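You operate a simulated robot arm through the tools that you are given. There is no shell and no other tool.

The job below is to be done with a simulated robot arm. You get a single attempt, and the scene is never put back.

JOB
Dry the pack with the orange tab at 75 C, let it cool and store it in the lower small drawer.
Fine: lid down till DRY shows, plate off, lid up; lift the pack only once the display is under 45 C; drawer shut.

Only the result counts: the job must be done as asked and must still hold three seconds after the hand-in. Knocking over, shifting, dropping, spilling or breaking anything else fails it. A push-on lid holds only when it is set on centred and level and pressed home; a screw cap is set on level and turned clockwise until tight.

ROBOT AND FRAMES
A 7-joint arm with a two-finger parallel gripper, fixed in place. Base frame: the origin is on the floor under the middle of its stand, x ahead of it, y to its left, z up. Units: mm, rad, N and s.
It reaches about 1479 mm from its shoulder. Its first joint turns from -2.897 to 2.897 rad. Payload 4.4 kg.
The TCP is the grasp point between the finger pads, 23 mm short of the fingertips. In the tool frame z runs along the fingers and y along their closing line. Largest opening 94 mm; finger width 38, thickness 10; the body of the gripper, 54 by 96 mm, starts 39 mm behind the TCP.
Orientation is told as [roll, pitch, yaw] about the base's x, y, z axes, in that order, counted from this pose: with the fingers straight down and closing along the base's y, the tool's x points along the base's -x, its y along +y and its z along -z.

CONTROLS
- The arm moves only by the tool play_rows. Its argument "deltas" is a list of rows, each a list of 3 entries, a list of its own where there are three numbers: the shift along the tool's x, y, z in units of 30 mm (1.0 is 30 mm), then the turn, a rotation vector about the tool's x, y, z in units of 8 degrees (1.0 is 8 degrees), then the finger opening in mm, from 0 to 94. In form: [[[tx, ty, tz], [ax, ay, az], gripper], ...]. A call has 1 to 20 rows; each row shifts and turns the commanded pose from where the row before left it, along the tool's axes as they then stand. A call with a number of a shift or a turn outside -1 to 1 is refused whole. Each row takes 0.2 s and may step no farther than 50 mm and 0.15 rad from the row before; otherwise, or with a gripper value out of range, the whole call is refused. A pose out of reach is approached as far as the arm can. The call stops where the force on the tool passes 80 N (or 10 N more than at its start, if that is more) or the arm is blocked; 0.2 s more then pass. Each finger travels about 72 mm/s and halts on what it meets, pressing with about 45 N; the grip force reading is that of the motor and also rises with nothing between the fingers. The clock runs only during rows and for 0.2 s after the last one: add rows that do not move to give the fingers time. The reply holds the time, the measured pose of the TCP, the force on the tool along the base axes, the opening and the grip force, in the units named above and with some noise, with the torque about the TCP (base axes, N m) and any sound that the robot's microphone picked up, and new pictures: "views" is both (left out), scene, wrist or none.
- Cameras (640 x 400 px; columns grow to the right, rows downward): "scene" is fixed at [398, -647.1, 1581]; the picture's right is [0.79, -0.61, 0.00], its down [-0.20, -0.26, -0.94] and it looks along [0.58, 0.75, -0.33] (base axes); focal length 347 px, centre (320, 200). "wrist" rides on the gripper at [86, 16, -75] in the tool frame; the picture's right is [-0.18, 0.98, 0.00], its down [-0.58, -0.11, -0.81] and it looks along [-0.79, -0.15, 0.59] (tool axes); focal length 243 px, centre (320, 200).
- pixel_to_xyz(camera, pixels): for up to 12 pixels [column, row] of the newest picture of that camera ("zoom" is the newest enlarged one), the place [x, y, z] in the base frame of the surface seen there, good to about 3 mm, but the place of the scene camera against the robot may be out by one fixed shift of up to 12 mm in any direction. The clock stands still meanwhile.
- inspect(camera, box): a new picture of the part [left, top, right, bottom] of that camera's present view, enlarged. The clock stands still meanwhile.
- job_done(): hands the job in; it is judged then, once.

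Unless the task says otherwise, let go and move clear before handing in.

The tools are called after "Emit:" as a command line: name --argument value ..., lists and objects as JSON in quotes. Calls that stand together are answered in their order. play_rows: Moves the arm, as the interface text tells. Its arguments: {"type":"object","properties":{"deltas":{"type":"array","items":{"type":"array"}},"views":{"type":"string","enum":["both","scene","wrist","none"]}},"required":["deltas"]} The other tools are called the same way: pixel_to_xyz (camera, pixels) gives the place of the surface under pixels of a picture; inspect (camera, box) takes an enlarged picture of a part of a camera's view; job_done () hands the job in.

At the start:

```text
clock: 0.0
position: [619.1, -10.0, 1381.7]
ee_rot: [-0.002, -0.001, 0.001]
ft_force: [0.3, 0.2, 1.0]
ft_torque: [0.01, 0.01, 0.05]
grip_width: 94.2
grip_force: 0.0
```

scene: 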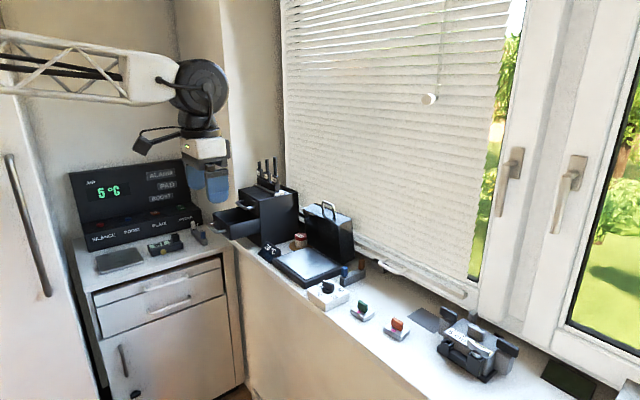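
wrist: 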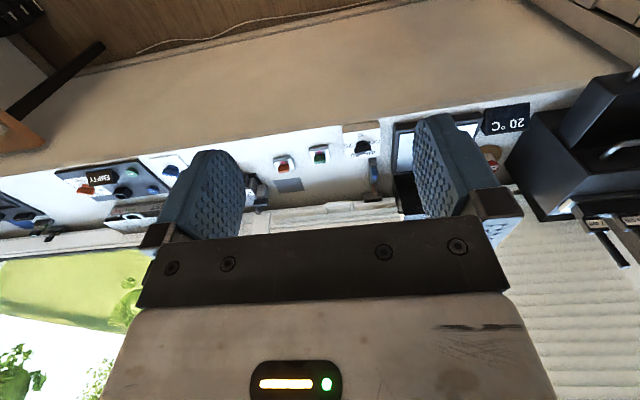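

The scene shows a windowsill with a hotplate-like unit with an open lid (around 310,260), a drawer unit (260,215), two packs with green and orange/red tabs (363,310 and 397,328), and other devices. I'll enlarge parts to read the details.

Emit:
inspect --camera "scene" --box '[200, 150, 360, 310]'

Emit:
inspect --camera "scene" --box '[300, 250, 540, 400]'

Emit:
inspect --camera "scene" --box '[60, 150, 240, 290]'

Emit:
inspect --camera "wrist" --box '[240, 80, 640, 280]'

```text
2.50 times, centred on (280, 230) of scene
```

zoom: 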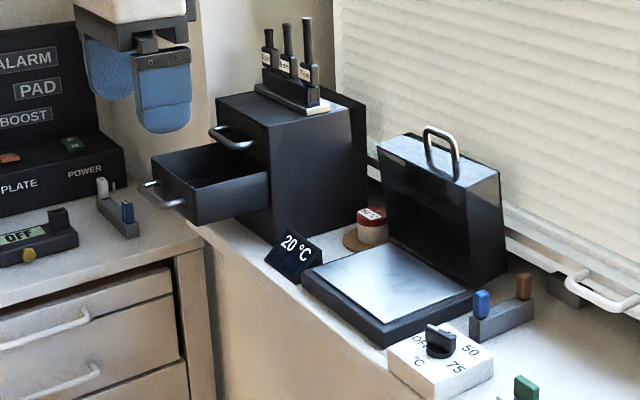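

```text
2.67 times, centred on (420, 325) of scene
```

zoom: 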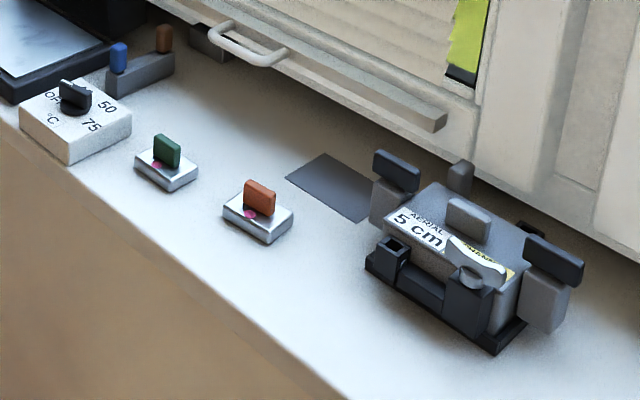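

```text
2.86 times, centred on (150, 220) of scene
```

zoom: 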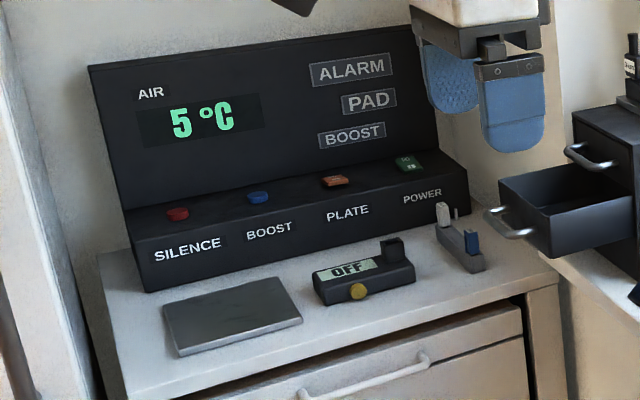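

```text
1.60 times, centred on (440, 180) of wrist
```

zoom: 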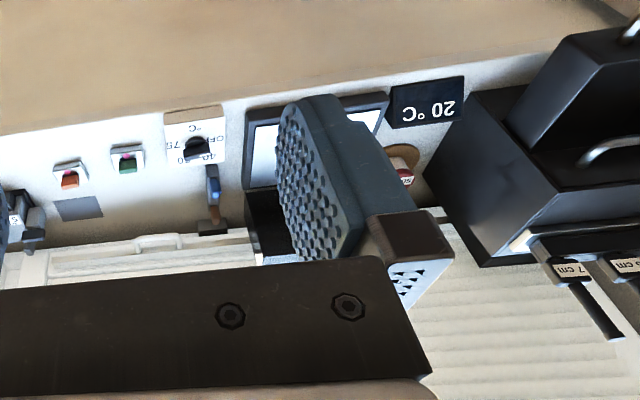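

The enlarged views show: hotplate with a raised lid (handle at top), a knob box "OFF/50/75", a display "20 °C", the orange-tab pack at (397,328), and the drawer unit with the lower drawer apparently already open. I'll measure positions of all these.

Emit:
pixel_to_xyz --camera "scene" --pixels '[[397, 322], [393, 330], [363, 304], [329, 285], [310, 262], [328, 204], [335, 235], [270, 252], [240, 205], [215, 230], [240, 222], [225, 213]]'

Emit:
inspect --camera "scene" --box '[345, 290, 425, 350]'

Emit:
inspect --camera "scene" --box '[200, 170, 280, 260]'

Emit:
inspect --camera "scene" --box '[255, 190, 365, 315]'

```text
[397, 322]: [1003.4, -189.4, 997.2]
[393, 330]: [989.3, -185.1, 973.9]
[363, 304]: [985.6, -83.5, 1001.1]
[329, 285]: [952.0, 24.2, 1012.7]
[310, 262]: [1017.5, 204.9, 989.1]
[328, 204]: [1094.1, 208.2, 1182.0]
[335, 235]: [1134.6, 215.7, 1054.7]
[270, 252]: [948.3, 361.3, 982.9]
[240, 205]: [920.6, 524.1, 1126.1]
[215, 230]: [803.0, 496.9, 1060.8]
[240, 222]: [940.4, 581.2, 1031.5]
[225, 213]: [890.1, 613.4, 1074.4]
```

```text
6.67 times, centred on (385, 320) of scene
```

zoom: 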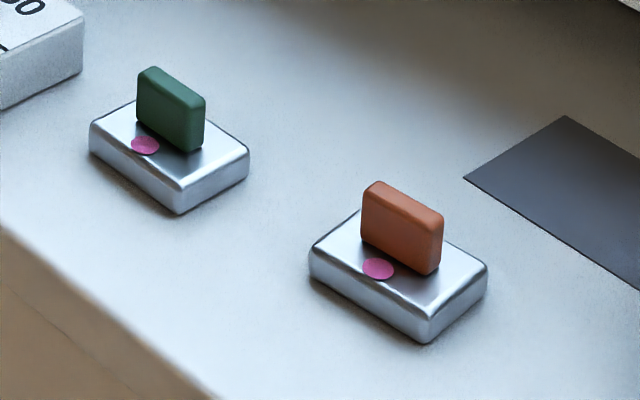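

```text
4.44 times, centred on (240, 215) of scene
```

zoom: 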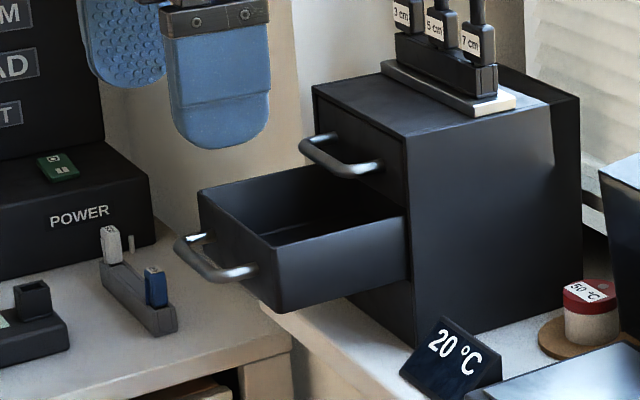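

```text
3.20 times, centred on (310, 252) of scene
```

zoom: 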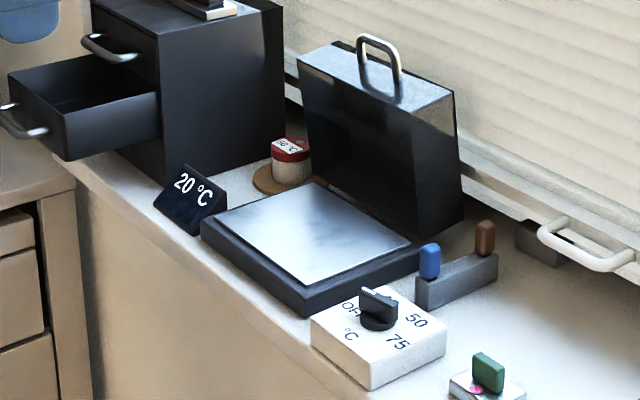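

The pack, plate, knob and open drawer are all on or above the sill (z≈960) at x≈1000. I'll move the arm toward the orange-tab pack's side to view it with the wrist camera, staying high.

Emit:
play_rows --deltas '[[[-1, -1, 0.7], [0, 0, 0], 94], [[-1, -1, 0.7], [0, 0, 0], 94], [[-1, -1, 0.7], [0, 0, 0], 94], [[-1, -1, 0.7], [0, 0, 0], 94], [[-1, -1, 0.7], [0, 0, 0], 94], [[-0.5, -1, 0.7], [0, 0, 0], 94]]' --views "both"

```text
clock: 1.4
position: [784.6, -188.5, 1256.1]
ee_rot: [0.0, -0.002, 0.0]
ft_force: [0.2, 0.4, 0.3]
ft_torque: [0.01, 0.02, -0.02]
grip_width: 94.0
grip_force: 0.1
```

scene: 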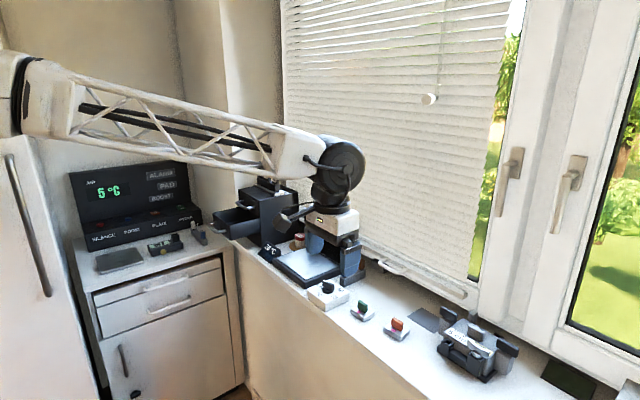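
wrist: 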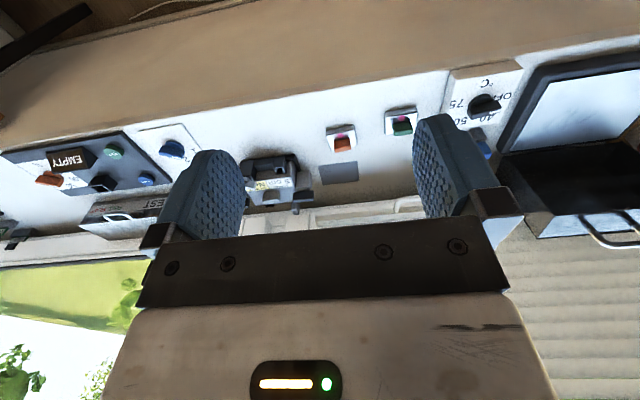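

The wrist view is rotated 180° (image right is +y) and shows the orange-tab pack at (343,138), green one at (402,125) and the knob box at (485,100). I'll enlarge and measure.

Emit:
inspect --camera "wrist" --box '[310, 50, 640, 240]'

Emit:
inspect --camera "wrist" --box '[310, 100, 430, 190]'

```text
1.94 times, centred on (475, 145) of wrist
```

zoom: 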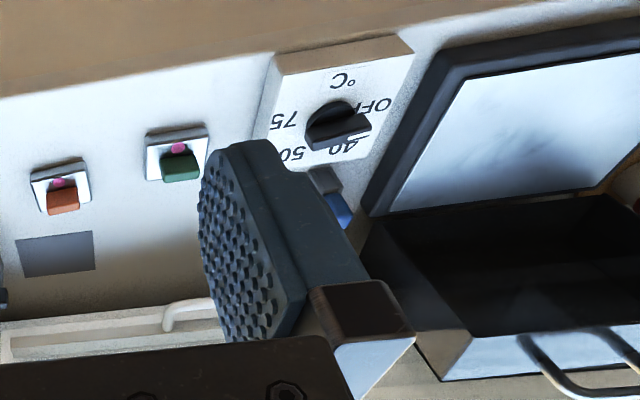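

```text
4.44 times, centred on (370, 145) of wrist
```

zoom: 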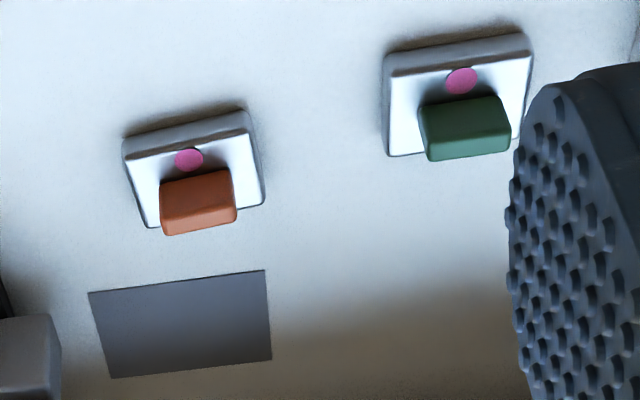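

The tab's thin direction runs roughly along base x (image vertical), so I need the closing line along x. I'll measure the pack corners and the tab in this zoom.

Emit:
pixel_to_xyz --camera "zoom" --pixels '[[126, 158], [238, 128], [150, 224], [260, 202], [165, 190], [228, 175], [165, 228], [232, 215], [188, 158], [135, 150], [244, 115], [200, 200]]'

Emit:
pixel_to_xyz --camera "wrist" --pixels '[[485, 100], [560, 90], [505, 140], [520, 75], [625, 60], [637, 160], [480, 70], [450, 80], [300, 130]]'

```text
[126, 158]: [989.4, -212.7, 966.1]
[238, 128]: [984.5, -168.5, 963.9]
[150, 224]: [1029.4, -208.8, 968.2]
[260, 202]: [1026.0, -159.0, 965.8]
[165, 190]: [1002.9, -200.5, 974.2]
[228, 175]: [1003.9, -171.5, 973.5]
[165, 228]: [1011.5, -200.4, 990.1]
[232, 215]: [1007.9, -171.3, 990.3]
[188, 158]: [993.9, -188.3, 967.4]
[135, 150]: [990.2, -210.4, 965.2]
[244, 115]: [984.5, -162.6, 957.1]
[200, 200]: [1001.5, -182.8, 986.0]
```

```text
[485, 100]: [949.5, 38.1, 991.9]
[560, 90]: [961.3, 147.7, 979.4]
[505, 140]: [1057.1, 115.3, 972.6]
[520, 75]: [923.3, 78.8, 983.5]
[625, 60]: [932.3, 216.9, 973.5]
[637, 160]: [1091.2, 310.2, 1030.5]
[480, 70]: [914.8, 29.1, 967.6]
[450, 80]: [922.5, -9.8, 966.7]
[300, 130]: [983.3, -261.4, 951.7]
```

The pack spans about x 986–1030, y −212 to −160, top z≈967, and its tab is centred near (1006, −186), turned about 6°. Before grasping I'll survey the plate, lid and drawer by moving along +y at height.

Emit:
play_rows --deltas '[[[0.5, 1, 0], [0, 0, 0], 94], [[0.5, 1, 0], [0, 0, 0], 94], [[0.5, 1, 0], [0, 0, 0], 94], [[0, 1, 0], [0, 0, 0], 94], [[0, 1, 0], [0, 0, 0], 94], [[0, 1, 0], [0, 0, 0], 94], [[0, 1, 0], [0, 0, 0], 94], [[0, 1, 0], [0, 0, 0], 94], [[0, 1, 0], [0, 0, 0], 94], [[0, 1, 0], [0, 0, 0], 94], [[0, 1, 0], [0, 0, 0], 94], [[0, 1, 0], [0, 0, 0], 94]]' --views "wrist"

```text
clock: 4.0
position: [740.7, 168.9, 1256.8]
ee_rot: [0.0, -0.001, 0.0]
ft_force: [-0.3, -0.1, 0.3]
ft_torque: [-0.03, 0.0, 0.0]
grip_width: 94.1
grip_force: 0.0
```

wrist: 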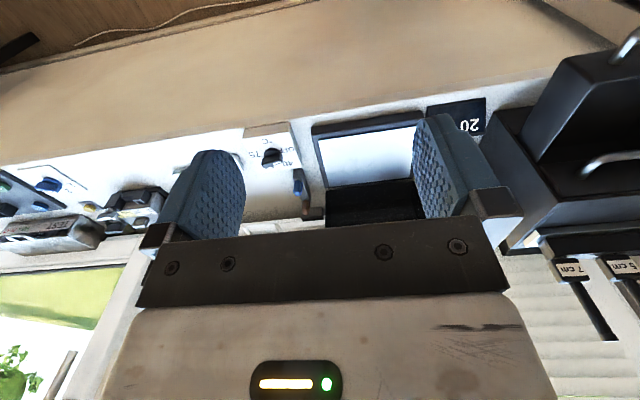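

The plate now sits between the fingers at (370,160) with the lid behind; the display is at (465,120) and the drawer unit at right. I'll enlarge these.

Emit:
inspect --camera "wrist" --box '[220, 90, 500, 240]'

Emit:
inspect --camera "wrist" --box '[420, 20, 640, 260]'

Emit:
pixel_to_xyz --camera "wrist" --pixels '[[320, 140], [325, 182], [416, 125], [412, 178], [318, 130], [416, 112], [328, 220], [412, 216], [270, 155], [300, 180], [290, 125], [465, 118]]'

```text
2.29 times, centred on (360, 165) of wrist
```

zoom: 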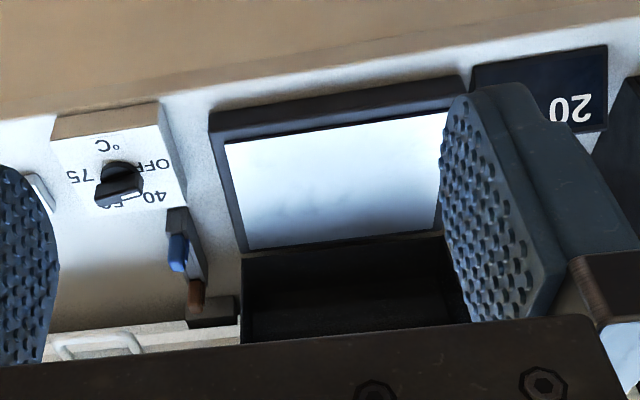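

```text
1.67 times, centred on (530, 140) of wrist
```

zoom: 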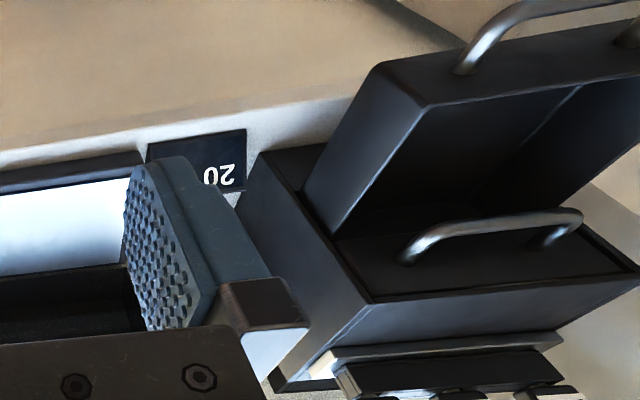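

```text
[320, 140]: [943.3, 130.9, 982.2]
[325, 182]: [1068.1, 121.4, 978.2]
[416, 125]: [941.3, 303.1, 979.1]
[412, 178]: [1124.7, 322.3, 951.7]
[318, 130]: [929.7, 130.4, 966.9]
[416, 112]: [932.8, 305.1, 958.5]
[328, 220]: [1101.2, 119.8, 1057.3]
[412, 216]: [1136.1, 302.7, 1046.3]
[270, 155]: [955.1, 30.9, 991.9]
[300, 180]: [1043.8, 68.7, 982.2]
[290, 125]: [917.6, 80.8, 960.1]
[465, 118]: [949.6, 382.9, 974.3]
```

I see two drawers in the unit: a closed upper one and an open one beneath it; I'd like to confirm nothing lies below it. I'll get a fresh scene picture while shifting a bit back so the arm doesn't hide the plate.

Emit:
play_rows --deltas '[[[1, 0.5, -0.5], [0, 0, 0], 94], [[1, 1, -0.5], [0, 0, 0], 94], [[1, 1, -0.5], [0, 0, 0], 94], [[1, 1, 0], [0, 0, 0], 94], [[0.5, 1, 0], [0, 0, 0], 94], [[0, 1, 0], [0, 0, 0], 94]]' --views "both"

```text
clock: 5.4
position: [604.0, 335.8, 1301.5]
ee_rot: [-0.001, -0.001, 0.001]
ft_force: [-0.3, 0.7, 0.3]
ft_torque: [0.0, -0.01, 0.01]
grip_width: 94.0
grip_force: 0.0
```

scene: 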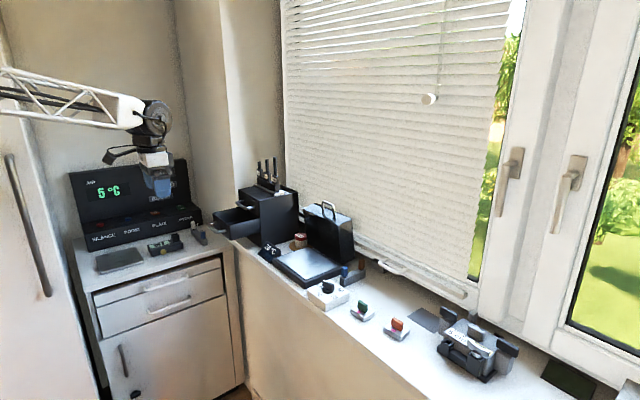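
wrist: 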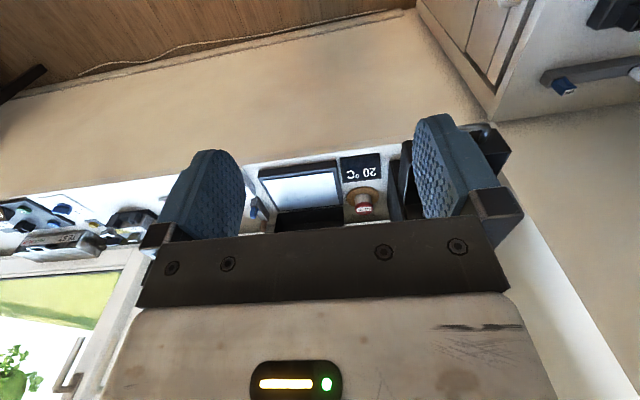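

Emit:
inspect --camera "scene" --box '[255, 190, 365, 315]'

Emit:
pixel_to_xyz --camera "scene" --pixels '[[277.5, 256.7], [307.5, 247.5], [336.5, 265.4], [305.3, 277.5], [305, 288], [304, 269], [322, 260], [290, 265], [306, 296], [262, 263], [314, 250], [343, 268]]'

Emit:
pixel_to_xyz --camera "wrist" --pixels '[[262, 182], [333, 168], [275, 212], [341, 200], [258, 175], [336, 160], [280, 222], [340, 218], [270, 200], [320, 190], [360, 165], [365, 205]]'

```text
3.20 times, centred on (310, 252) of scene
```

zoom: 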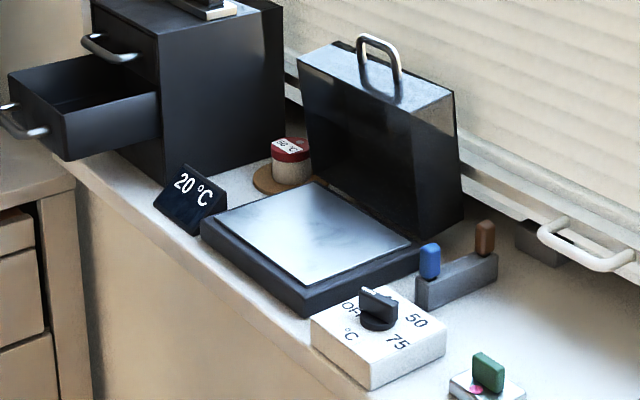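

```text
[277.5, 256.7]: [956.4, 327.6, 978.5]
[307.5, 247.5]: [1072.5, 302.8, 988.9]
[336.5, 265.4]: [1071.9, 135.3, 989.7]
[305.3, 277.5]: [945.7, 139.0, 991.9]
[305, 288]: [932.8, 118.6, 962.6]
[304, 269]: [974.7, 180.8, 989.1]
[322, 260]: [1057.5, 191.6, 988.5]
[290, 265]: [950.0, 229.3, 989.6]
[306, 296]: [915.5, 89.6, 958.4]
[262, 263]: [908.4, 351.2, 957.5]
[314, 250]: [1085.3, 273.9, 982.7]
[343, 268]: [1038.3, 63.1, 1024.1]
```

```text
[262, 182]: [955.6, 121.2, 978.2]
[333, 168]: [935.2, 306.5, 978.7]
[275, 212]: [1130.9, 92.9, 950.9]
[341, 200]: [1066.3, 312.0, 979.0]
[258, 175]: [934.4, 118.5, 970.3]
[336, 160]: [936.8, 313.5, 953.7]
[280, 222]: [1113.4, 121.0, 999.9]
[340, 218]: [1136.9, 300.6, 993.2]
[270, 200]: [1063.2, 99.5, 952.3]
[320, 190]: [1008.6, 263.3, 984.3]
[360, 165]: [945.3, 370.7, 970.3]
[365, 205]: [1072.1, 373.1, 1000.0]
```

The plate surface is about x 943–1068, y 130–300, z≈982. Now I'll measure the lid and its handle in the zoomed scene picture, and the drawer.

Emit:
pixel_to_xyz --camera "zoom" --pixels '[[304, 66], [410, 112], [336, 50], [448, 98], [412, 225], [315, 165], [455, 200], [430, 160], [360, 50], [380, 44], [398, 60], [360, 130]]'

Emit:
inspect --camera "scene" --box '[295, 195, 365, 275]'

```text
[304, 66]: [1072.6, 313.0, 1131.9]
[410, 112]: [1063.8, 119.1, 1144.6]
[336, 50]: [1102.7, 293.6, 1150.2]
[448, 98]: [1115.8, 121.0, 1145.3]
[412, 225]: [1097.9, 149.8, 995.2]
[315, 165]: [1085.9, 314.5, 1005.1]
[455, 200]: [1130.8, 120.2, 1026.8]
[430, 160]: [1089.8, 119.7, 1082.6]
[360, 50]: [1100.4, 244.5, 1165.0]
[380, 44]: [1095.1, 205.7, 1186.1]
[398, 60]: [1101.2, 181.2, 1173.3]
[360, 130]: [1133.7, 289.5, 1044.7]
```

```text
5.00 times, centred on (330, 235) of scene
```

zoom: 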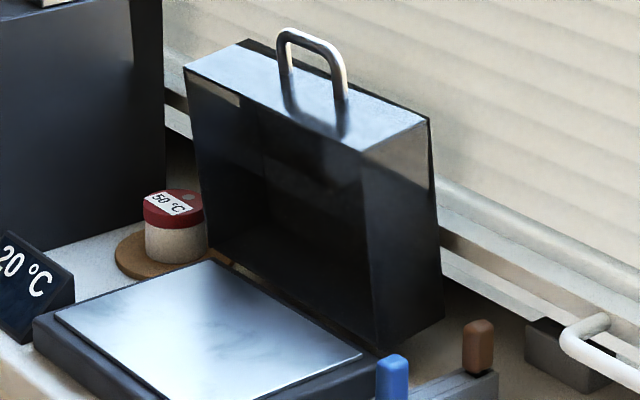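

The lid stands nearly upright (rim edge from about (1080, z≈983) to (1064, z≈1137)), with the handle bar along y at about (1096, 213, 1179). Next I'll look at the drawer unit from the front to confirm which drawer is open.

Emit:
play_rows --deltas '[[[0.3, 1, 0.4], [0, 0, 0], 94], [[0.3, 1, 0.4], [0, 0, 0], 94], [[0.3, 1, 0.4], [0, 0, 0], 94], [[0, 1, 0.5], [0, 0, 0], 94], [[0, 1, 0.5], [0, 0, 0], 94], [[0, 1, 0.5], [0, 0, 0], 94], [[0, 1, 0.5], [0, 0, 0], 94]]' --views "wrist"

```text
clock: 7.0
position: [579.3, 547.8, 1206.7]
ee_rot: [0.0, -0.001, 0.0]
ft_force: [-0.3, -0.2, 0.4]
ft_torque: [0.0, -0.01, -0.01]
grip_width: 94.1
grip_force: 0.0
```

wrist: 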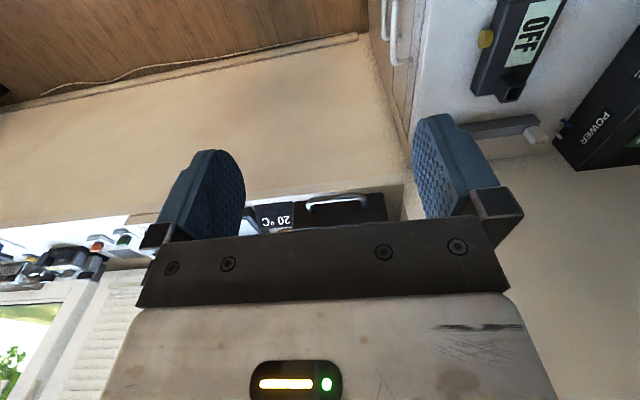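

The drawer unit sits behind the palm (345,205); I need a lower, more horizontal look to see what is under the open drawer. First I'll measure the counter at left for clearance.

Emit:
pixel_to_xyz --camera "wrist" --pixels '[[420, 60], [400, 190], [345, 205], [390, 205], [390, 30], [500, 90], [300, 210], [370, 40]]'

Emit:
inspect --camera "wrist" --box '[240, 150, 420, 240]'

```text
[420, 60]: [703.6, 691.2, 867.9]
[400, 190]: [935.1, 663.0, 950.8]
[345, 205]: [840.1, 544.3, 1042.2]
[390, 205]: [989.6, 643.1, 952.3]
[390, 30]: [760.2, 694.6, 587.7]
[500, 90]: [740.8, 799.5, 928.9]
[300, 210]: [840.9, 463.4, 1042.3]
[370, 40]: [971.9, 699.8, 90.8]
```

```text
3.56 times, centred on (330, 195) of wrist
```

zoom: 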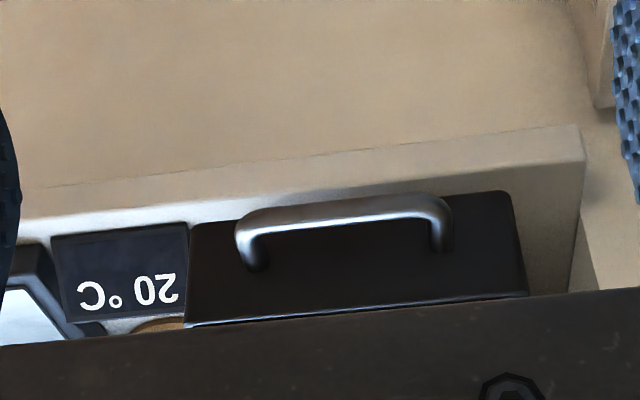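

The open drawer's front face is at x≈840, y≈451–622, z≥1042. I'll drop down in free space in front of it and tilt the tool forward so the camera sees beneath it.

Emit:
play_rows --deltas '[[[0.3, 0, 1], [0, 0, 0], 94], [[0.3, 0, 1], [0, 0, 0], 94], [[0.3, 0, 1], [0, 0, 0], 94], [[0, 0, 1], [0, 0, 0], 94], [[0, 0, 1], [0, 0, 0], 94], [[0, 0, 1], [0, 0, 0], 94], [[0, 0, 0], [0, -1, 0], 94], [[0, 0, 0], [0, -1, 0], 94], [[0, 0, 0], [0, -1, 0], 94], [[0, 0, 0], [0, -1, 0], 94], [[0, 0, 0], [0, -1, 0], 94]]' --views "wrist"

```text
clock: 9.4
position: [549.9, 543.7, 1024.7]
ee_rot: [-0.001, -0.699, 0.001]
ft_force: [0.4, 0.1, 0.3]
ft_torque: [0.0, 0.01, 0.03]
grip_width: 94.1
grip_force: 0.1
```

wrist: 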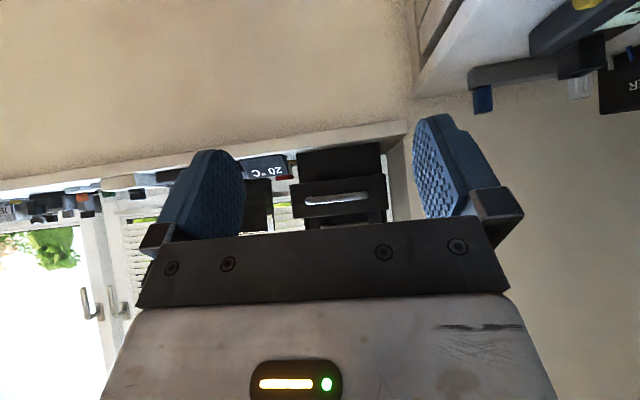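

Emit:
inspect --camera "wrist" --box '[240, 120, 420, 240]'

Emit:
pixel_to_xyz --camera "wrist" --pixels '[[300, 155], [380, 148], [340, 165], [300, 190], [378, 180], [305, 210], [380, 208], [340, 185], [340, 200], [310, 178]]'

```text
3.33 times, centred on (330, 180) of wrist
```

zoom: 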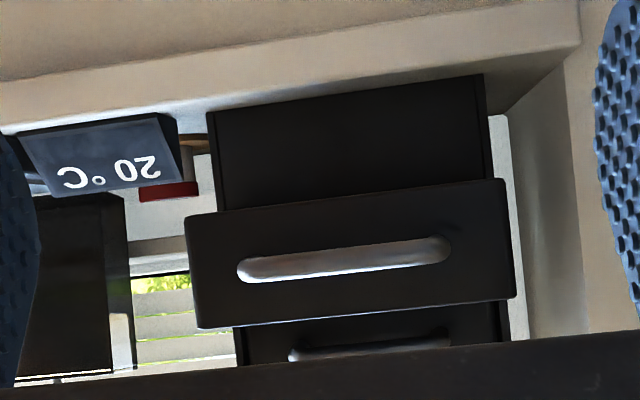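

```text
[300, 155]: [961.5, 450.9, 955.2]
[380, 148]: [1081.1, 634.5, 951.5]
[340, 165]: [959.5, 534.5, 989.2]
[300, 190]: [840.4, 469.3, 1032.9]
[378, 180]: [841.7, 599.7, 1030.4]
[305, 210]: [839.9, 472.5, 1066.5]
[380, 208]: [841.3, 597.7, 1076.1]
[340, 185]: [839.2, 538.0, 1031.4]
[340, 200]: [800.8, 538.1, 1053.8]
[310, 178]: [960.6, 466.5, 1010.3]
```

Below the open drawer there is only a plain panel with no handle, so the unit has two drawers and the open one is the lower small drawer (front x≈840, handle x≈800, z≈1054). Now I'll straighten the tool, rise, and travel back toward the orange-tab pack.

Emit:
play_rows --deltas '[[[0, 0, 0], [0, 1, 0], 94], [[0, 0, 0], [0, 1, 0], 94], [[0, 0, 0], [0, 1, 0], 94], [[0, 0, 0], [0, 1, 0], 94], [[0, 0, 0], [0, 1, 0], 94], [[0, 0, -1], [0, 0, 0], 94], [[0, 0, -1], [0, 0, 0], 94], [[0, 0, -1], [0, 0, 0], 94], [[0, 0, -1], [0, 0, 0], 94], [[0, 0, -1], [0, 0, 0], 94], [[0, 0, -1], [0, 0, 0], 94], [[0, 0, -1], [0, 0, 0], 94], [[-0.4, -1, 0], [0, 0, 0], 94], [[-0.4, -1, 0], [0, 0, 0], 94], [[-0.4, -1, 0], [0, 0, 0], 94], [[-0.4, -1, 0], [0, 0, 0], 94], [[-0.4, -1, 0], [0, 0, 0], 94], [[-0.4, -1, 0], [0, 0, 0], 94], [[-0.4, -1, 0], [0, 0, 0], 94], [[-0.4, -1, 0], [0, 0, 0], 94]]' --views "none"

Emit:
play_rows --deltas '[[[-0.5, -1, 0], [0, 0, 0], 94], [[-0.5, -1, 0], [0, 0, 0], 94], [[-0.5, -1, 0], [0, 0, 0], 94], [[-0.5, -1, 0], [0, 0, 0], 94], [[-0.5, -1, 0], [0, 0, 0], 94], [[-0.5, -1, 0], [0, 0, 0], 94], [[-0.5, -1, 0], [0, 0, 0], 94], [[-0.5, -1, 0], [0, 0, 0], 94], [[-0.5, -1, 0], [0, 0, 0], 94], [[-0.5, -1, 0], [0, 0, 0], 94], [[-0.5, -1, 0], [0, 0, 0], 94], [[-0.5, -1, 0], [0, 0, 0], 94], [[-0.5, -1, 0], [0, 0, 0], 94], [[-0.5, -1, 0], [0, 0, 0], 94], [[-0.5, -1, 0], [0, 0, 0], 94], [[-0.5, -1, 0], [0, 0, 0], 94]]' --views "wrist"

```text
clock: 13.6
position: [647.0, 301.3, 1232.1]
ee_rot: [0.0, -0.001, 0.001]
ft_force: [0.6, 0.0, -0.1]
ft_torque: [0.04, 0.0, -0.02]
grip_width: 94.1
grip_force: 0.2
```

```text
clock: 17.0
position: [888.3, -175.6, 1233.1]
ee_rot: [0.0, 0.0, 0.001]
ft_force: [-0.1, -0.3, -0.4]
ft_torque: [0.01, -0.03, -0.01]
grip_width: 94.1
grip_force: 0.0
```

wrist: 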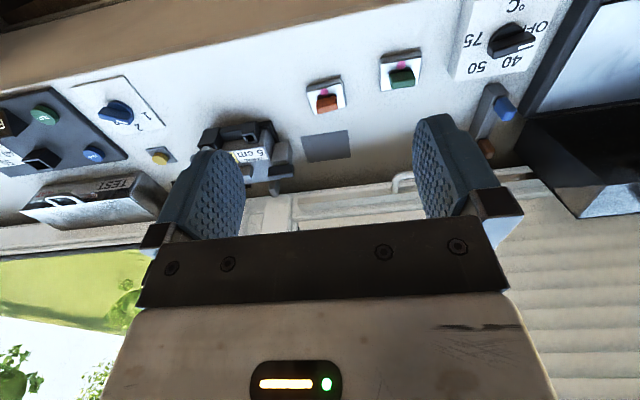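

The orange-tab pack is now at (327,100) and the knob box at (505,45), with labels OFF, 40, 50, 75 visible. I'll enlarge both for precise measurement.

Emit:
inspect --camera "wrist" --box '[440, 0, 570, 90]'

Emit:
inspect --camera "wrist" --box '[290, 70, 370, 130]'

```text
4.44 times, centred on (505, 45) of wrist
```

zoom: 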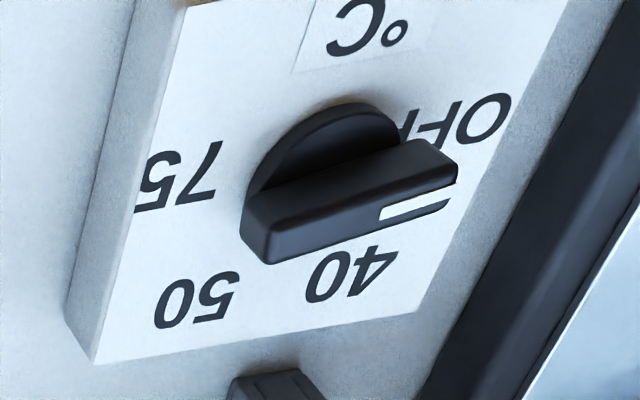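

```text
6.67 times, centred on (330, 100) of wrist
```

zoom: 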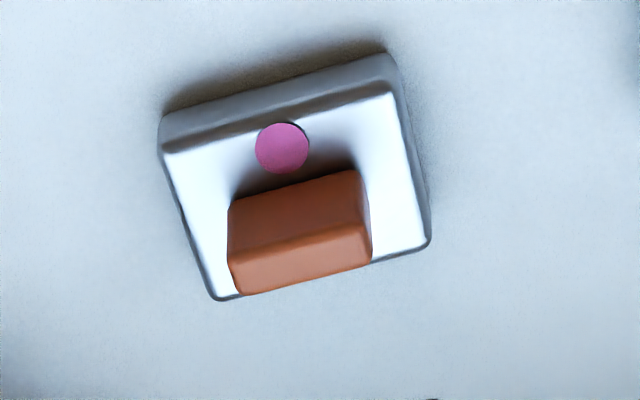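

The pack zoom shows the tab clearly; I'll take its corner points first.

Emit:
pixel_to_xyz --camera "zoom" --pixels '[[232, 250], [365, 225], [240, 290], [368, 258], [300, 255], [170, 150], [390, 92], [218, 292], [422, 240], [282, 148], [300, 215], [120, 250]]'

Emit:
inspect --camera "wrist" --box '[440, 0, 570, 90]'

```text
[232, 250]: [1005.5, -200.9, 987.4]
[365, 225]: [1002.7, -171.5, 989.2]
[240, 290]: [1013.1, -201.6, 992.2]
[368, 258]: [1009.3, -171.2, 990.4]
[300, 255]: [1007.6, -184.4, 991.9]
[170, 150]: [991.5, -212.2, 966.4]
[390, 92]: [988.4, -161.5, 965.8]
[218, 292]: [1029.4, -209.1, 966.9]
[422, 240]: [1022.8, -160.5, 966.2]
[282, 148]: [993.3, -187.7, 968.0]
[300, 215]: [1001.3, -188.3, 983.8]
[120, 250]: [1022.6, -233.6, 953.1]
```

```text
4.44 times, centred on (505, 45) of wrist
```

zoom: 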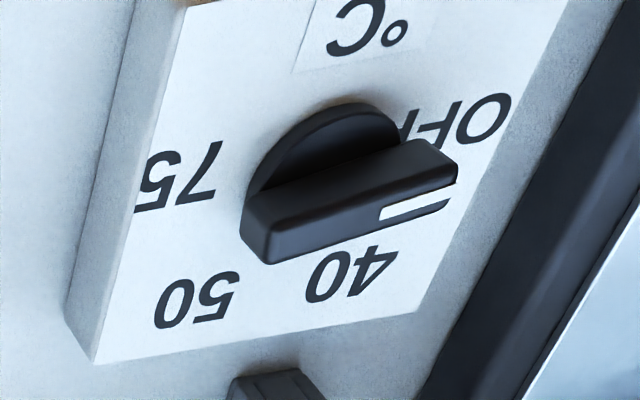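

Tab top centre ≈ (1007.5, −186, 991), turned ~6°. Now the knob and label points.

Emit:
pixel_to_xyz --camera "zoom" --pixels '[[180, 175], [197, 300], [350, 270], [480, 118], [365, 30], [262, 230], [420, 170], [450, 185], [415, 205], [330, 120], [100, 350], [415, 310]]'

Emit:
pixel_to_xyz --camera "zoom" --pixels '[[272, 258], [250, 200], [450, 155], [452, 205], [345, 195], [385, 215], [260, 190], [190, 10], [345, 115], [440, 200], [410, 145], [300, 178]]'

```text
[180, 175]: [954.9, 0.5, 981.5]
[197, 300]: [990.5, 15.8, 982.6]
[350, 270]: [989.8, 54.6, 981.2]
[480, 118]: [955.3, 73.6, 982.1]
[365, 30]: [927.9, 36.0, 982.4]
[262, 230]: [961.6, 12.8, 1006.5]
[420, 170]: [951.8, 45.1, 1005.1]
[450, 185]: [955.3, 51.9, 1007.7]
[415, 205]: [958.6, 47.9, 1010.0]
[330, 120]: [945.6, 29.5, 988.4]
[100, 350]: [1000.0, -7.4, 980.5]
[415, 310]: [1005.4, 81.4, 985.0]
```

```text
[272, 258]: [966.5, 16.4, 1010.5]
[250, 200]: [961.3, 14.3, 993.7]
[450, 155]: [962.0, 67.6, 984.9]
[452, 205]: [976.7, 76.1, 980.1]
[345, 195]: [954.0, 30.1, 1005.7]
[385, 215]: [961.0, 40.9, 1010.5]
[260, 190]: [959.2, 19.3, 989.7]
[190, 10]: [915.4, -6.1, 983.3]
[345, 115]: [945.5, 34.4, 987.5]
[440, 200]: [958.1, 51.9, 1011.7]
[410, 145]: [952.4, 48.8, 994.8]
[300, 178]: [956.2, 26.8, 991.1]
```

Knob: dial centre ≈ (960, 36), label angles about OFF +98°, 40 +33°, 50 −33°, 75 −98° (from +x toward +y), bar top z≈1010, pointer now at OFF. I'll now yaw the gripper −84° so it closes across the orange tab and move above it.

Emit:
play_rows --deltas '[[[0, 0, 0], [0, 0, 1], 94], [[0, 0, 0], [0, 0, 1], 94], [[0, 0, 0], [0, 0, 1], 94], [[0, 0, 0], [0, 0, 1], 94], [[0, 0, 0], [0, 0, 1], 94], [[0, 0, 0], [0, 0, 1], 94], [[0, 0, 0], [0, 0, 1], 94], [[0, 0, 0], [0, 0, 1], 94], [[0, 0, 0], [0, 0, 1], 94], [[0, 0, 0], [0, 0, 1], 94], [[0, 0, 0], [0, 0, 0.5], 94], [[-0.187, 0.98, 0.5], [0, 0, 0], 94], [[-0.187, 0.98, 0.5], [0, 0, 0], 94], [[-0.187, 0.98, 0.5], [0, 0, 0], 94], [[-0.187, 0.98, 0.5], [0, 0, 0], 94], [[0, 0, 0.5], [0, 0, 0], 60]]' --views "both"

```text
clock: 20.4
position: [1006.8, -187.1, 1157.4]
ee_rot: [0.0, 0.001, -1.466]
ft_force: [-0.2, 0.0, 0.3]
ft_torque: [-0.02, 0.0, -0.01]
grip_width: 59.8
grip_force: 0.0
```

scene: 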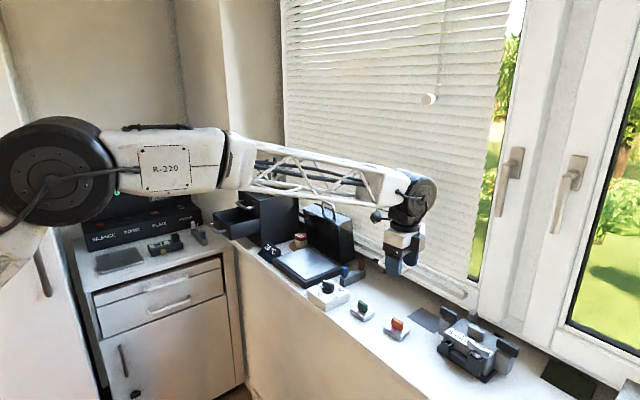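
wrist: 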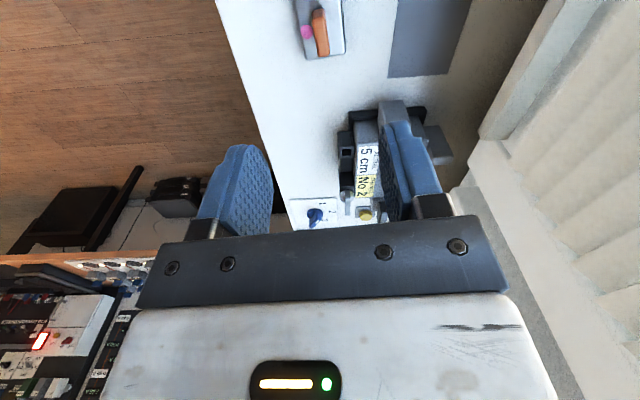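

Now above the pack (tab visible at (320,32) in the wrist view). I'll verify the tab location from this view before descending.

Emit:
inspect --camera "wrist" --box '[280, 0, 360, 60]'

Emit:
pixel_to_xyz --camera "wrist" --pixels '[[312, 20], [318, 50], [328, 50], [324, 15], [322, 35], [307, 33], [340, 30]]'

```text
6.67 times, centred on (320, 30) of wrist
```

zoom: 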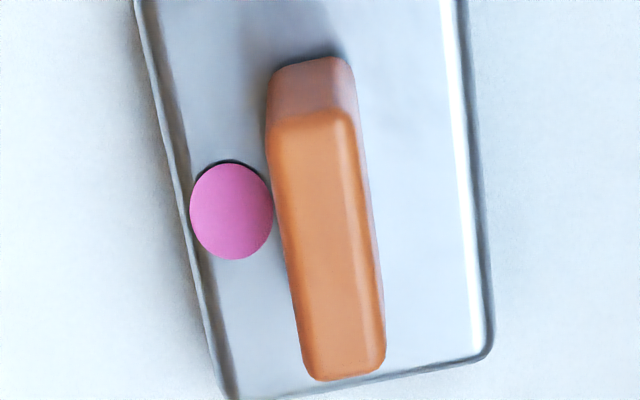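

```text
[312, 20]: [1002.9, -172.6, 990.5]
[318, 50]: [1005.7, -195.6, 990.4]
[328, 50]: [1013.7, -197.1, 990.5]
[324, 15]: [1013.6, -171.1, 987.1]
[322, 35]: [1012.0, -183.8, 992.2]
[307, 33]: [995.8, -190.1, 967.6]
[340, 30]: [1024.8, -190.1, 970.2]
```

The tab is centred at about (1008, −185), matching the TCP. Descending to z≈994 with the fingers at 60 mm, then looking before closing.

Emit:
play_rows --deltas '[[[0.03, 0.04, 1], [0, 0, 0], 60], [[0, 0, 1], [0, 0, 0], 60], [[0, 0, 1], [0, 0, 0], 60], [[0, 0, 1], [0, 0, 0], 60], [[0, 0, 0.8], [0, 0, 0], 60], [[0, 0, 0.4], [0, 0, 0], 60], [[0, 0, 0.25], [0, 0, 0], 60]]' --views "both"

```text
clock: 22.0
position: [1006.8, -184.6, 996.2]
ee_rot: [0.0, -0.001, -1.466]
ft_force: [0.1, -0.3, -0.2]
ft_torque: [0.02, 0.01, -0.01]
grip_width: 60.0
grip_force: 0.1
```

scene: 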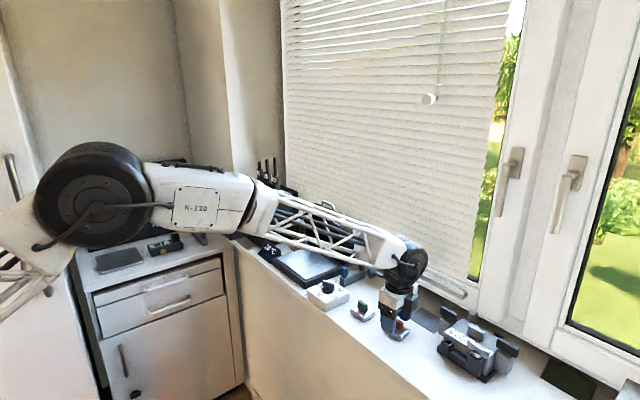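
wrist: 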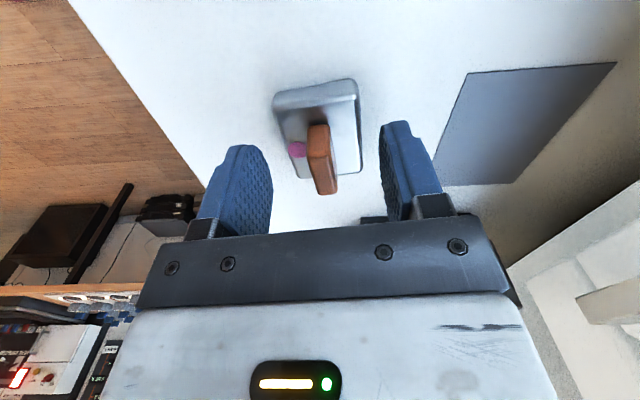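

The tab lies between the fingers around the TCP projection (320,181). I'll lower 3 mm more and close on it.

Emit:
play_rows --deltas '[[[0, 0.03, 0.1], [0, 0, 0], 60], [[0, 0, 0], [0, 0, 0], 0], [[0, 0, 0], [0, 0, 0], 0], [[0, 0, 0], [0, 0, 0], 0], [[0, 0, 0], [0, 0, 0], 0], [[0, 0, 0], [0, 0, 0], 0]]' --views "wrist"

```text
clock: 23.4
position: [1007.4, -183.4, 993.5]
ee_rot: [-0.001, -0.001, -1.467]
ft_force: [-0.1, 0.0, 1.1]
ft_torque: [-0.06, 0.02, 0.0]
grip_width: 11.4
grip_force: 44.7
```

wrist: 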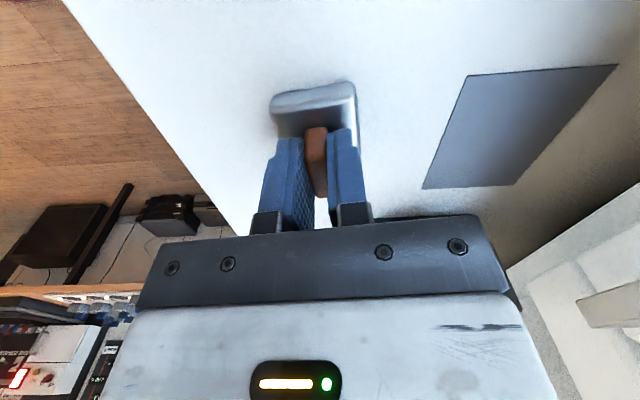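

The tab is gripped (11.4 mm, 44.7 N). I'll lift 107 mm straight up, then carry the pack along the sill to above the plate at about (992, 214).

Emit:
play_rows --deltas '[[[0, 0, -0.4], [0, 0, 0], 0], [[0, 0, -0.8], [0, 0, 0], 0], [[0, 0, -0.8], [0, 0, 0], 0], [[0, 0, -0.8], [0, 0, 0], 0], [[0, 0, -0.77], [0, 0, 0], 0]]' --views "wrist"

Emit:
play_rows --deltas '[[[0.5, 0.0633, 0], [0, 0, 0], 0], [[0.944, 0.0633, 0], [0, 0, 0], 0], [[0.944, 0.0633, 0], [0, 0, 0], 0], [[0.944, 0.0633, 0], [0, 0, 0], 0], [[0.944, 0.0633, 0], [0, 0, 0], 0], [[0.944, 0.0633, 0], [0, 0, 0], 0], [[0.944, 0.0633, 0], [0, 0, 0], 0], [[0.944, 0.0633, 0], [0, 0, 0], 0], [[0.944, 0.0633, 0], [0, 0, 0], 0], [[0.944, 0.0633, 0], [0, 0, 0], 0], [[0.944, 0.0633, 0], [0, 0, 0], 0], [[0.944, 0.0633, 0], [0, 0, 0], 0], [[0.944, 0.0633, 0], [0, 0, 0], 0], [[0.944, 0.0633, 0], [0, 0, 0], 0], [[0.444, 0, 0], [0, 0, 0], 0]]' --views "both"

```text
clock: 24.6
position: [1005.7, -184.0, 1097.5]
ee_rot: [-0.002, -0.001, -1.465]
ft_force: [0.7, 0.0, -1.4]
ft_torque: [0.0, 0.01, -0.01]
grip_width: 11.1
grip_force: 45.0
```

wrist: 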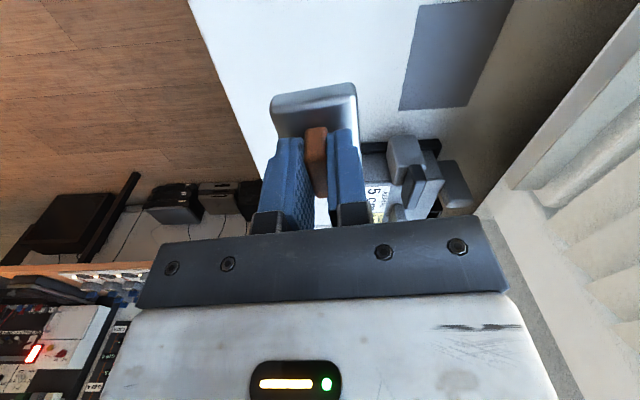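

```text
clock: 27.8
position: [992.8, 213.6, 1101.0]
ee_rot: [0.001, 0.0, -1.467]
ft_force: [0.5, 0.8, -1.5]
ft_torque: [-0.01, 0.01, 0.0]
grip_width: 11.0
grip_force: 44.6
```

scene: 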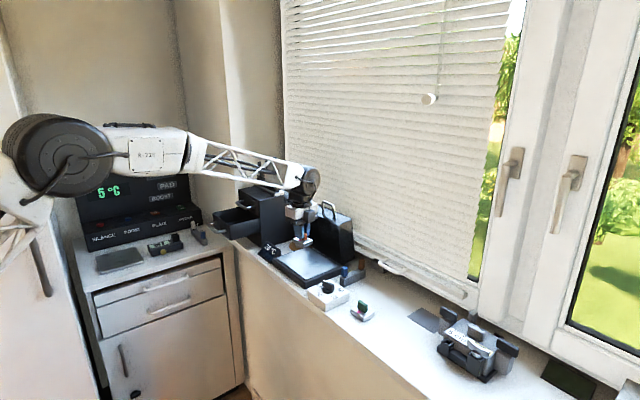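
wrist: 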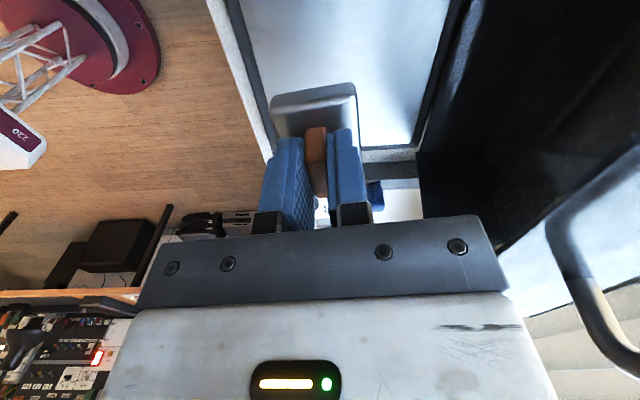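

The pack hangs above the plate; the lid's dark rim runs at right in the wrist view (430–500 columns). I'll check the plate's edges and lid rim clearance before lowering.

Emit:
pixel_to_xyz --camera "wrist" --pixels '[[410, 140], [250, 80], [240, 20], [460, 10], [400, 100], [500, 240], [560, 215], [440, 150], [250, 120], [370, 150], [590, 330], [600, 190]]'

Emit:
inspect --camera "wrist" --box '[220, 0, 640, 260]'

```text
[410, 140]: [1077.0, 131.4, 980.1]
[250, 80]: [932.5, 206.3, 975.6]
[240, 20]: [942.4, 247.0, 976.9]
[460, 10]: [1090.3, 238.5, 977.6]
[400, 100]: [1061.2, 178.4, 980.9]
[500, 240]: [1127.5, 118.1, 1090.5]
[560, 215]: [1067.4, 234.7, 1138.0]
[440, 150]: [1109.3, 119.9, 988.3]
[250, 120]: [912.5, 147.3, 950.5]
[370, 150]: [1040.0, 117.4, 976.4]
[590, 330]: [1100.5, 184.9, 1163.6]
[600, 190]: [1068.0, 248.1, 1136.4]
```

```text
1.52 times, centred on (430, 130) of wrist
```

zoom: 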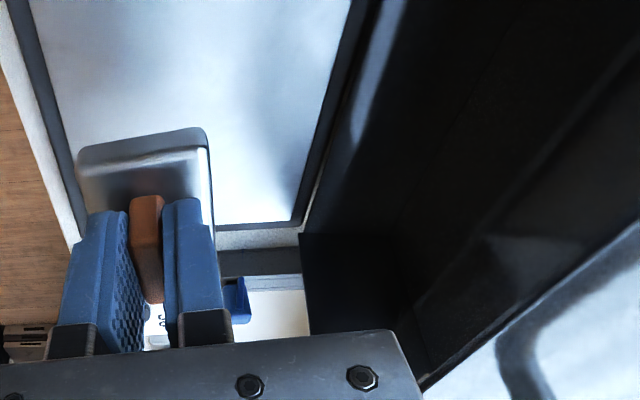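

Plate surface is x≈943–1075, z≈981; the lid rim stays beyond x≈1067, leaving clearance. Lowering the pack to just above the plate.

Emit:
play_rows --deltas '[[[0, 0.07, 0.8], [0, 0, 0], 0], [[0, 0, 0.8], [0, 0, 0], 0], [[0, 0, 0.6], [0, 0, 0], 0], [[0, 0, 0.2], [0, 0, 0], 0], [[0, 0, 0.1], [0, 0, 0], 0]]' --views "wrist"

```text
clock: 29.0
position: [995.0, 213.6, 1024.0]
ee_rot: [0.0, 0.0, -1.466]
ft_force: [0.0, -0.3, -0.3]
ft_torque: [-0.02, 0.01, -0.01]
grip_width: 11.3
grip_force: 45.3
```

wrist: 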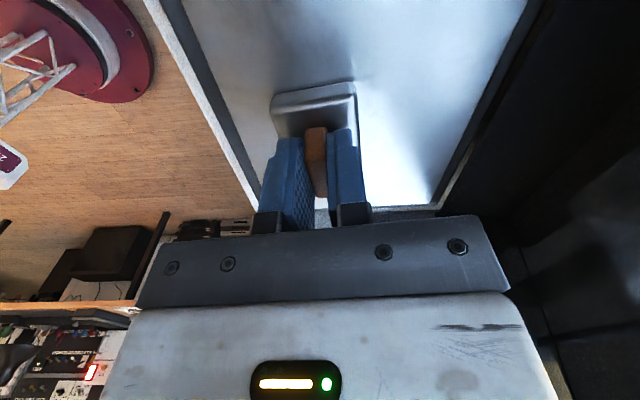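

Force reading changed from −1.5 N to about −0.3 N, so contact is near. I'll lower another 2 mm to check.

Emit:
play_rows --deltas '[[[0, 0, 0.06], [0, 0, 0], 0], [[0, 0, 0], [0, 0, 0], 0]]' --views "none"

```text
clock: 29.6
position: [993.7, 213.4, 1023.3]
ee_rot: [0.001, 0.0, -1.466]
ft_force: [-1.4, 1.3, 8.0]
ft_torque: [-0.17, 0.02, -0.06]
grip_width: 11.3
grip_force: 44.7
```

Contact is made (8 N upward). I'll open the fingers slightly and rise straight up.

Emit:
play_rows --deltas '[[[0, 0, 0], [0, 0, 0], 36], [[0, 0, 0], [0, 0, 0], 36], [[0, 0, 0], [0, 0, 0], 36], [[0, 0, -0.3], [0, 0, 0], 36], [[0, 0, -0.7], [0, 0, 0], 36], [[0, 0, -1], [0, 0, 0], 36], [[0, 0, -1], [0, 0, 0], 36], [[0, 0, -1], [0, 0, 0], 36], [[0, 0, -1], [0, 0, 0], 36], [[0, 0, -1], [0, 0, 0], 36], [[0, 0, -1], [0, 0, 0], 36]]' --views "both"

```text
clock: 32.0
position: [994.8, 213.6, 1230.3]
ee_rot: [-0.002, 0.001, -1.466]
ft_force: [-0.4, 0.2, -0.5]
ft_torque: [-0.01, 0.03, 0.01]
grip_width: 35.9
grip_force: 0.0
```

scene: 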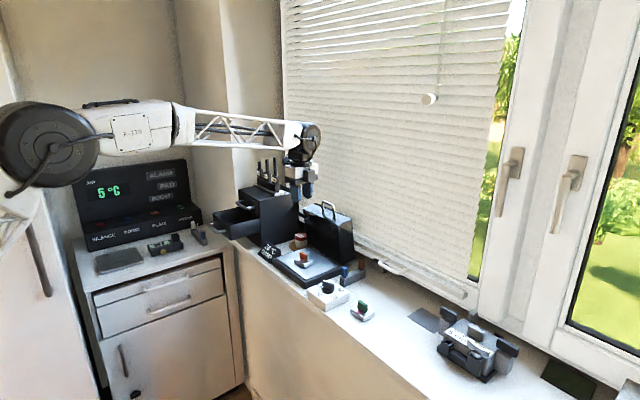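
wrist: 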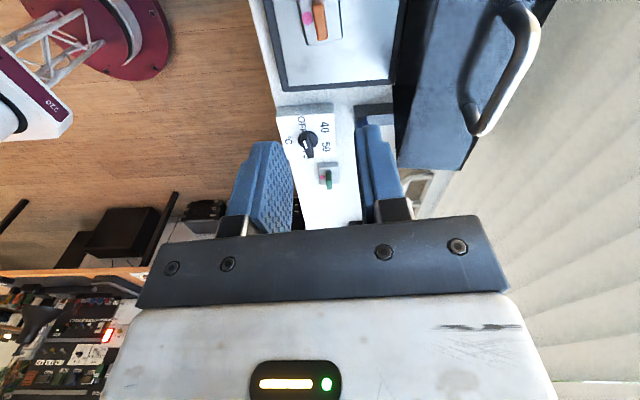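

The pack stands upright on the plate (315,18). Now I measure the lid handle visible at (500,60) in the wrist view.

Emit:
inspect --camera "wrist" --box '[390, 0, 570, 180]'

Emit:
pixel_to_xyz --camera "wrist" --pixels '[[472, 110], [483, 132], [500, 105], [527, 50], [520, 15], [400, 165], [465, 165], [428, 20], [415, 100], [535, 35], [515, 85], [490, 125]]'

```text
2.22 times, centred on (480, 90) of wrist
```

zoom: 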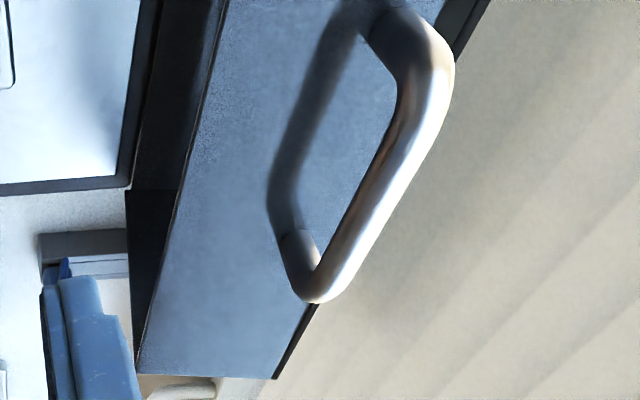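

```text
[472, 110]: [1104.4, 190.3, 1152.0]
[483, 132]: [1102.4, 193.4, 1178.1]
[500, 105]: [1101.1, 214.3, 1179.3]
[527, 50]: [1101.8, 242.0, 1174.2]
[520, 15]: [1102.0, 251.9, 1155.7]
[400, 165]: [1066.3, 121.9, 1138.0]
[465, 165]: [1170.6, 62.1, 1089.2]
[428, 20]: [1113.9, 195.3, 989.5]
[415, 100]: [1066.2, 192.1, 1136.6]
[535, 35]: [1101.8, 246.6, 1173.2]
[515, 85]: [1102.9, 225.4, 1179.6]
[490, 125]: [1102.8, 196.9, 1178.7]
```

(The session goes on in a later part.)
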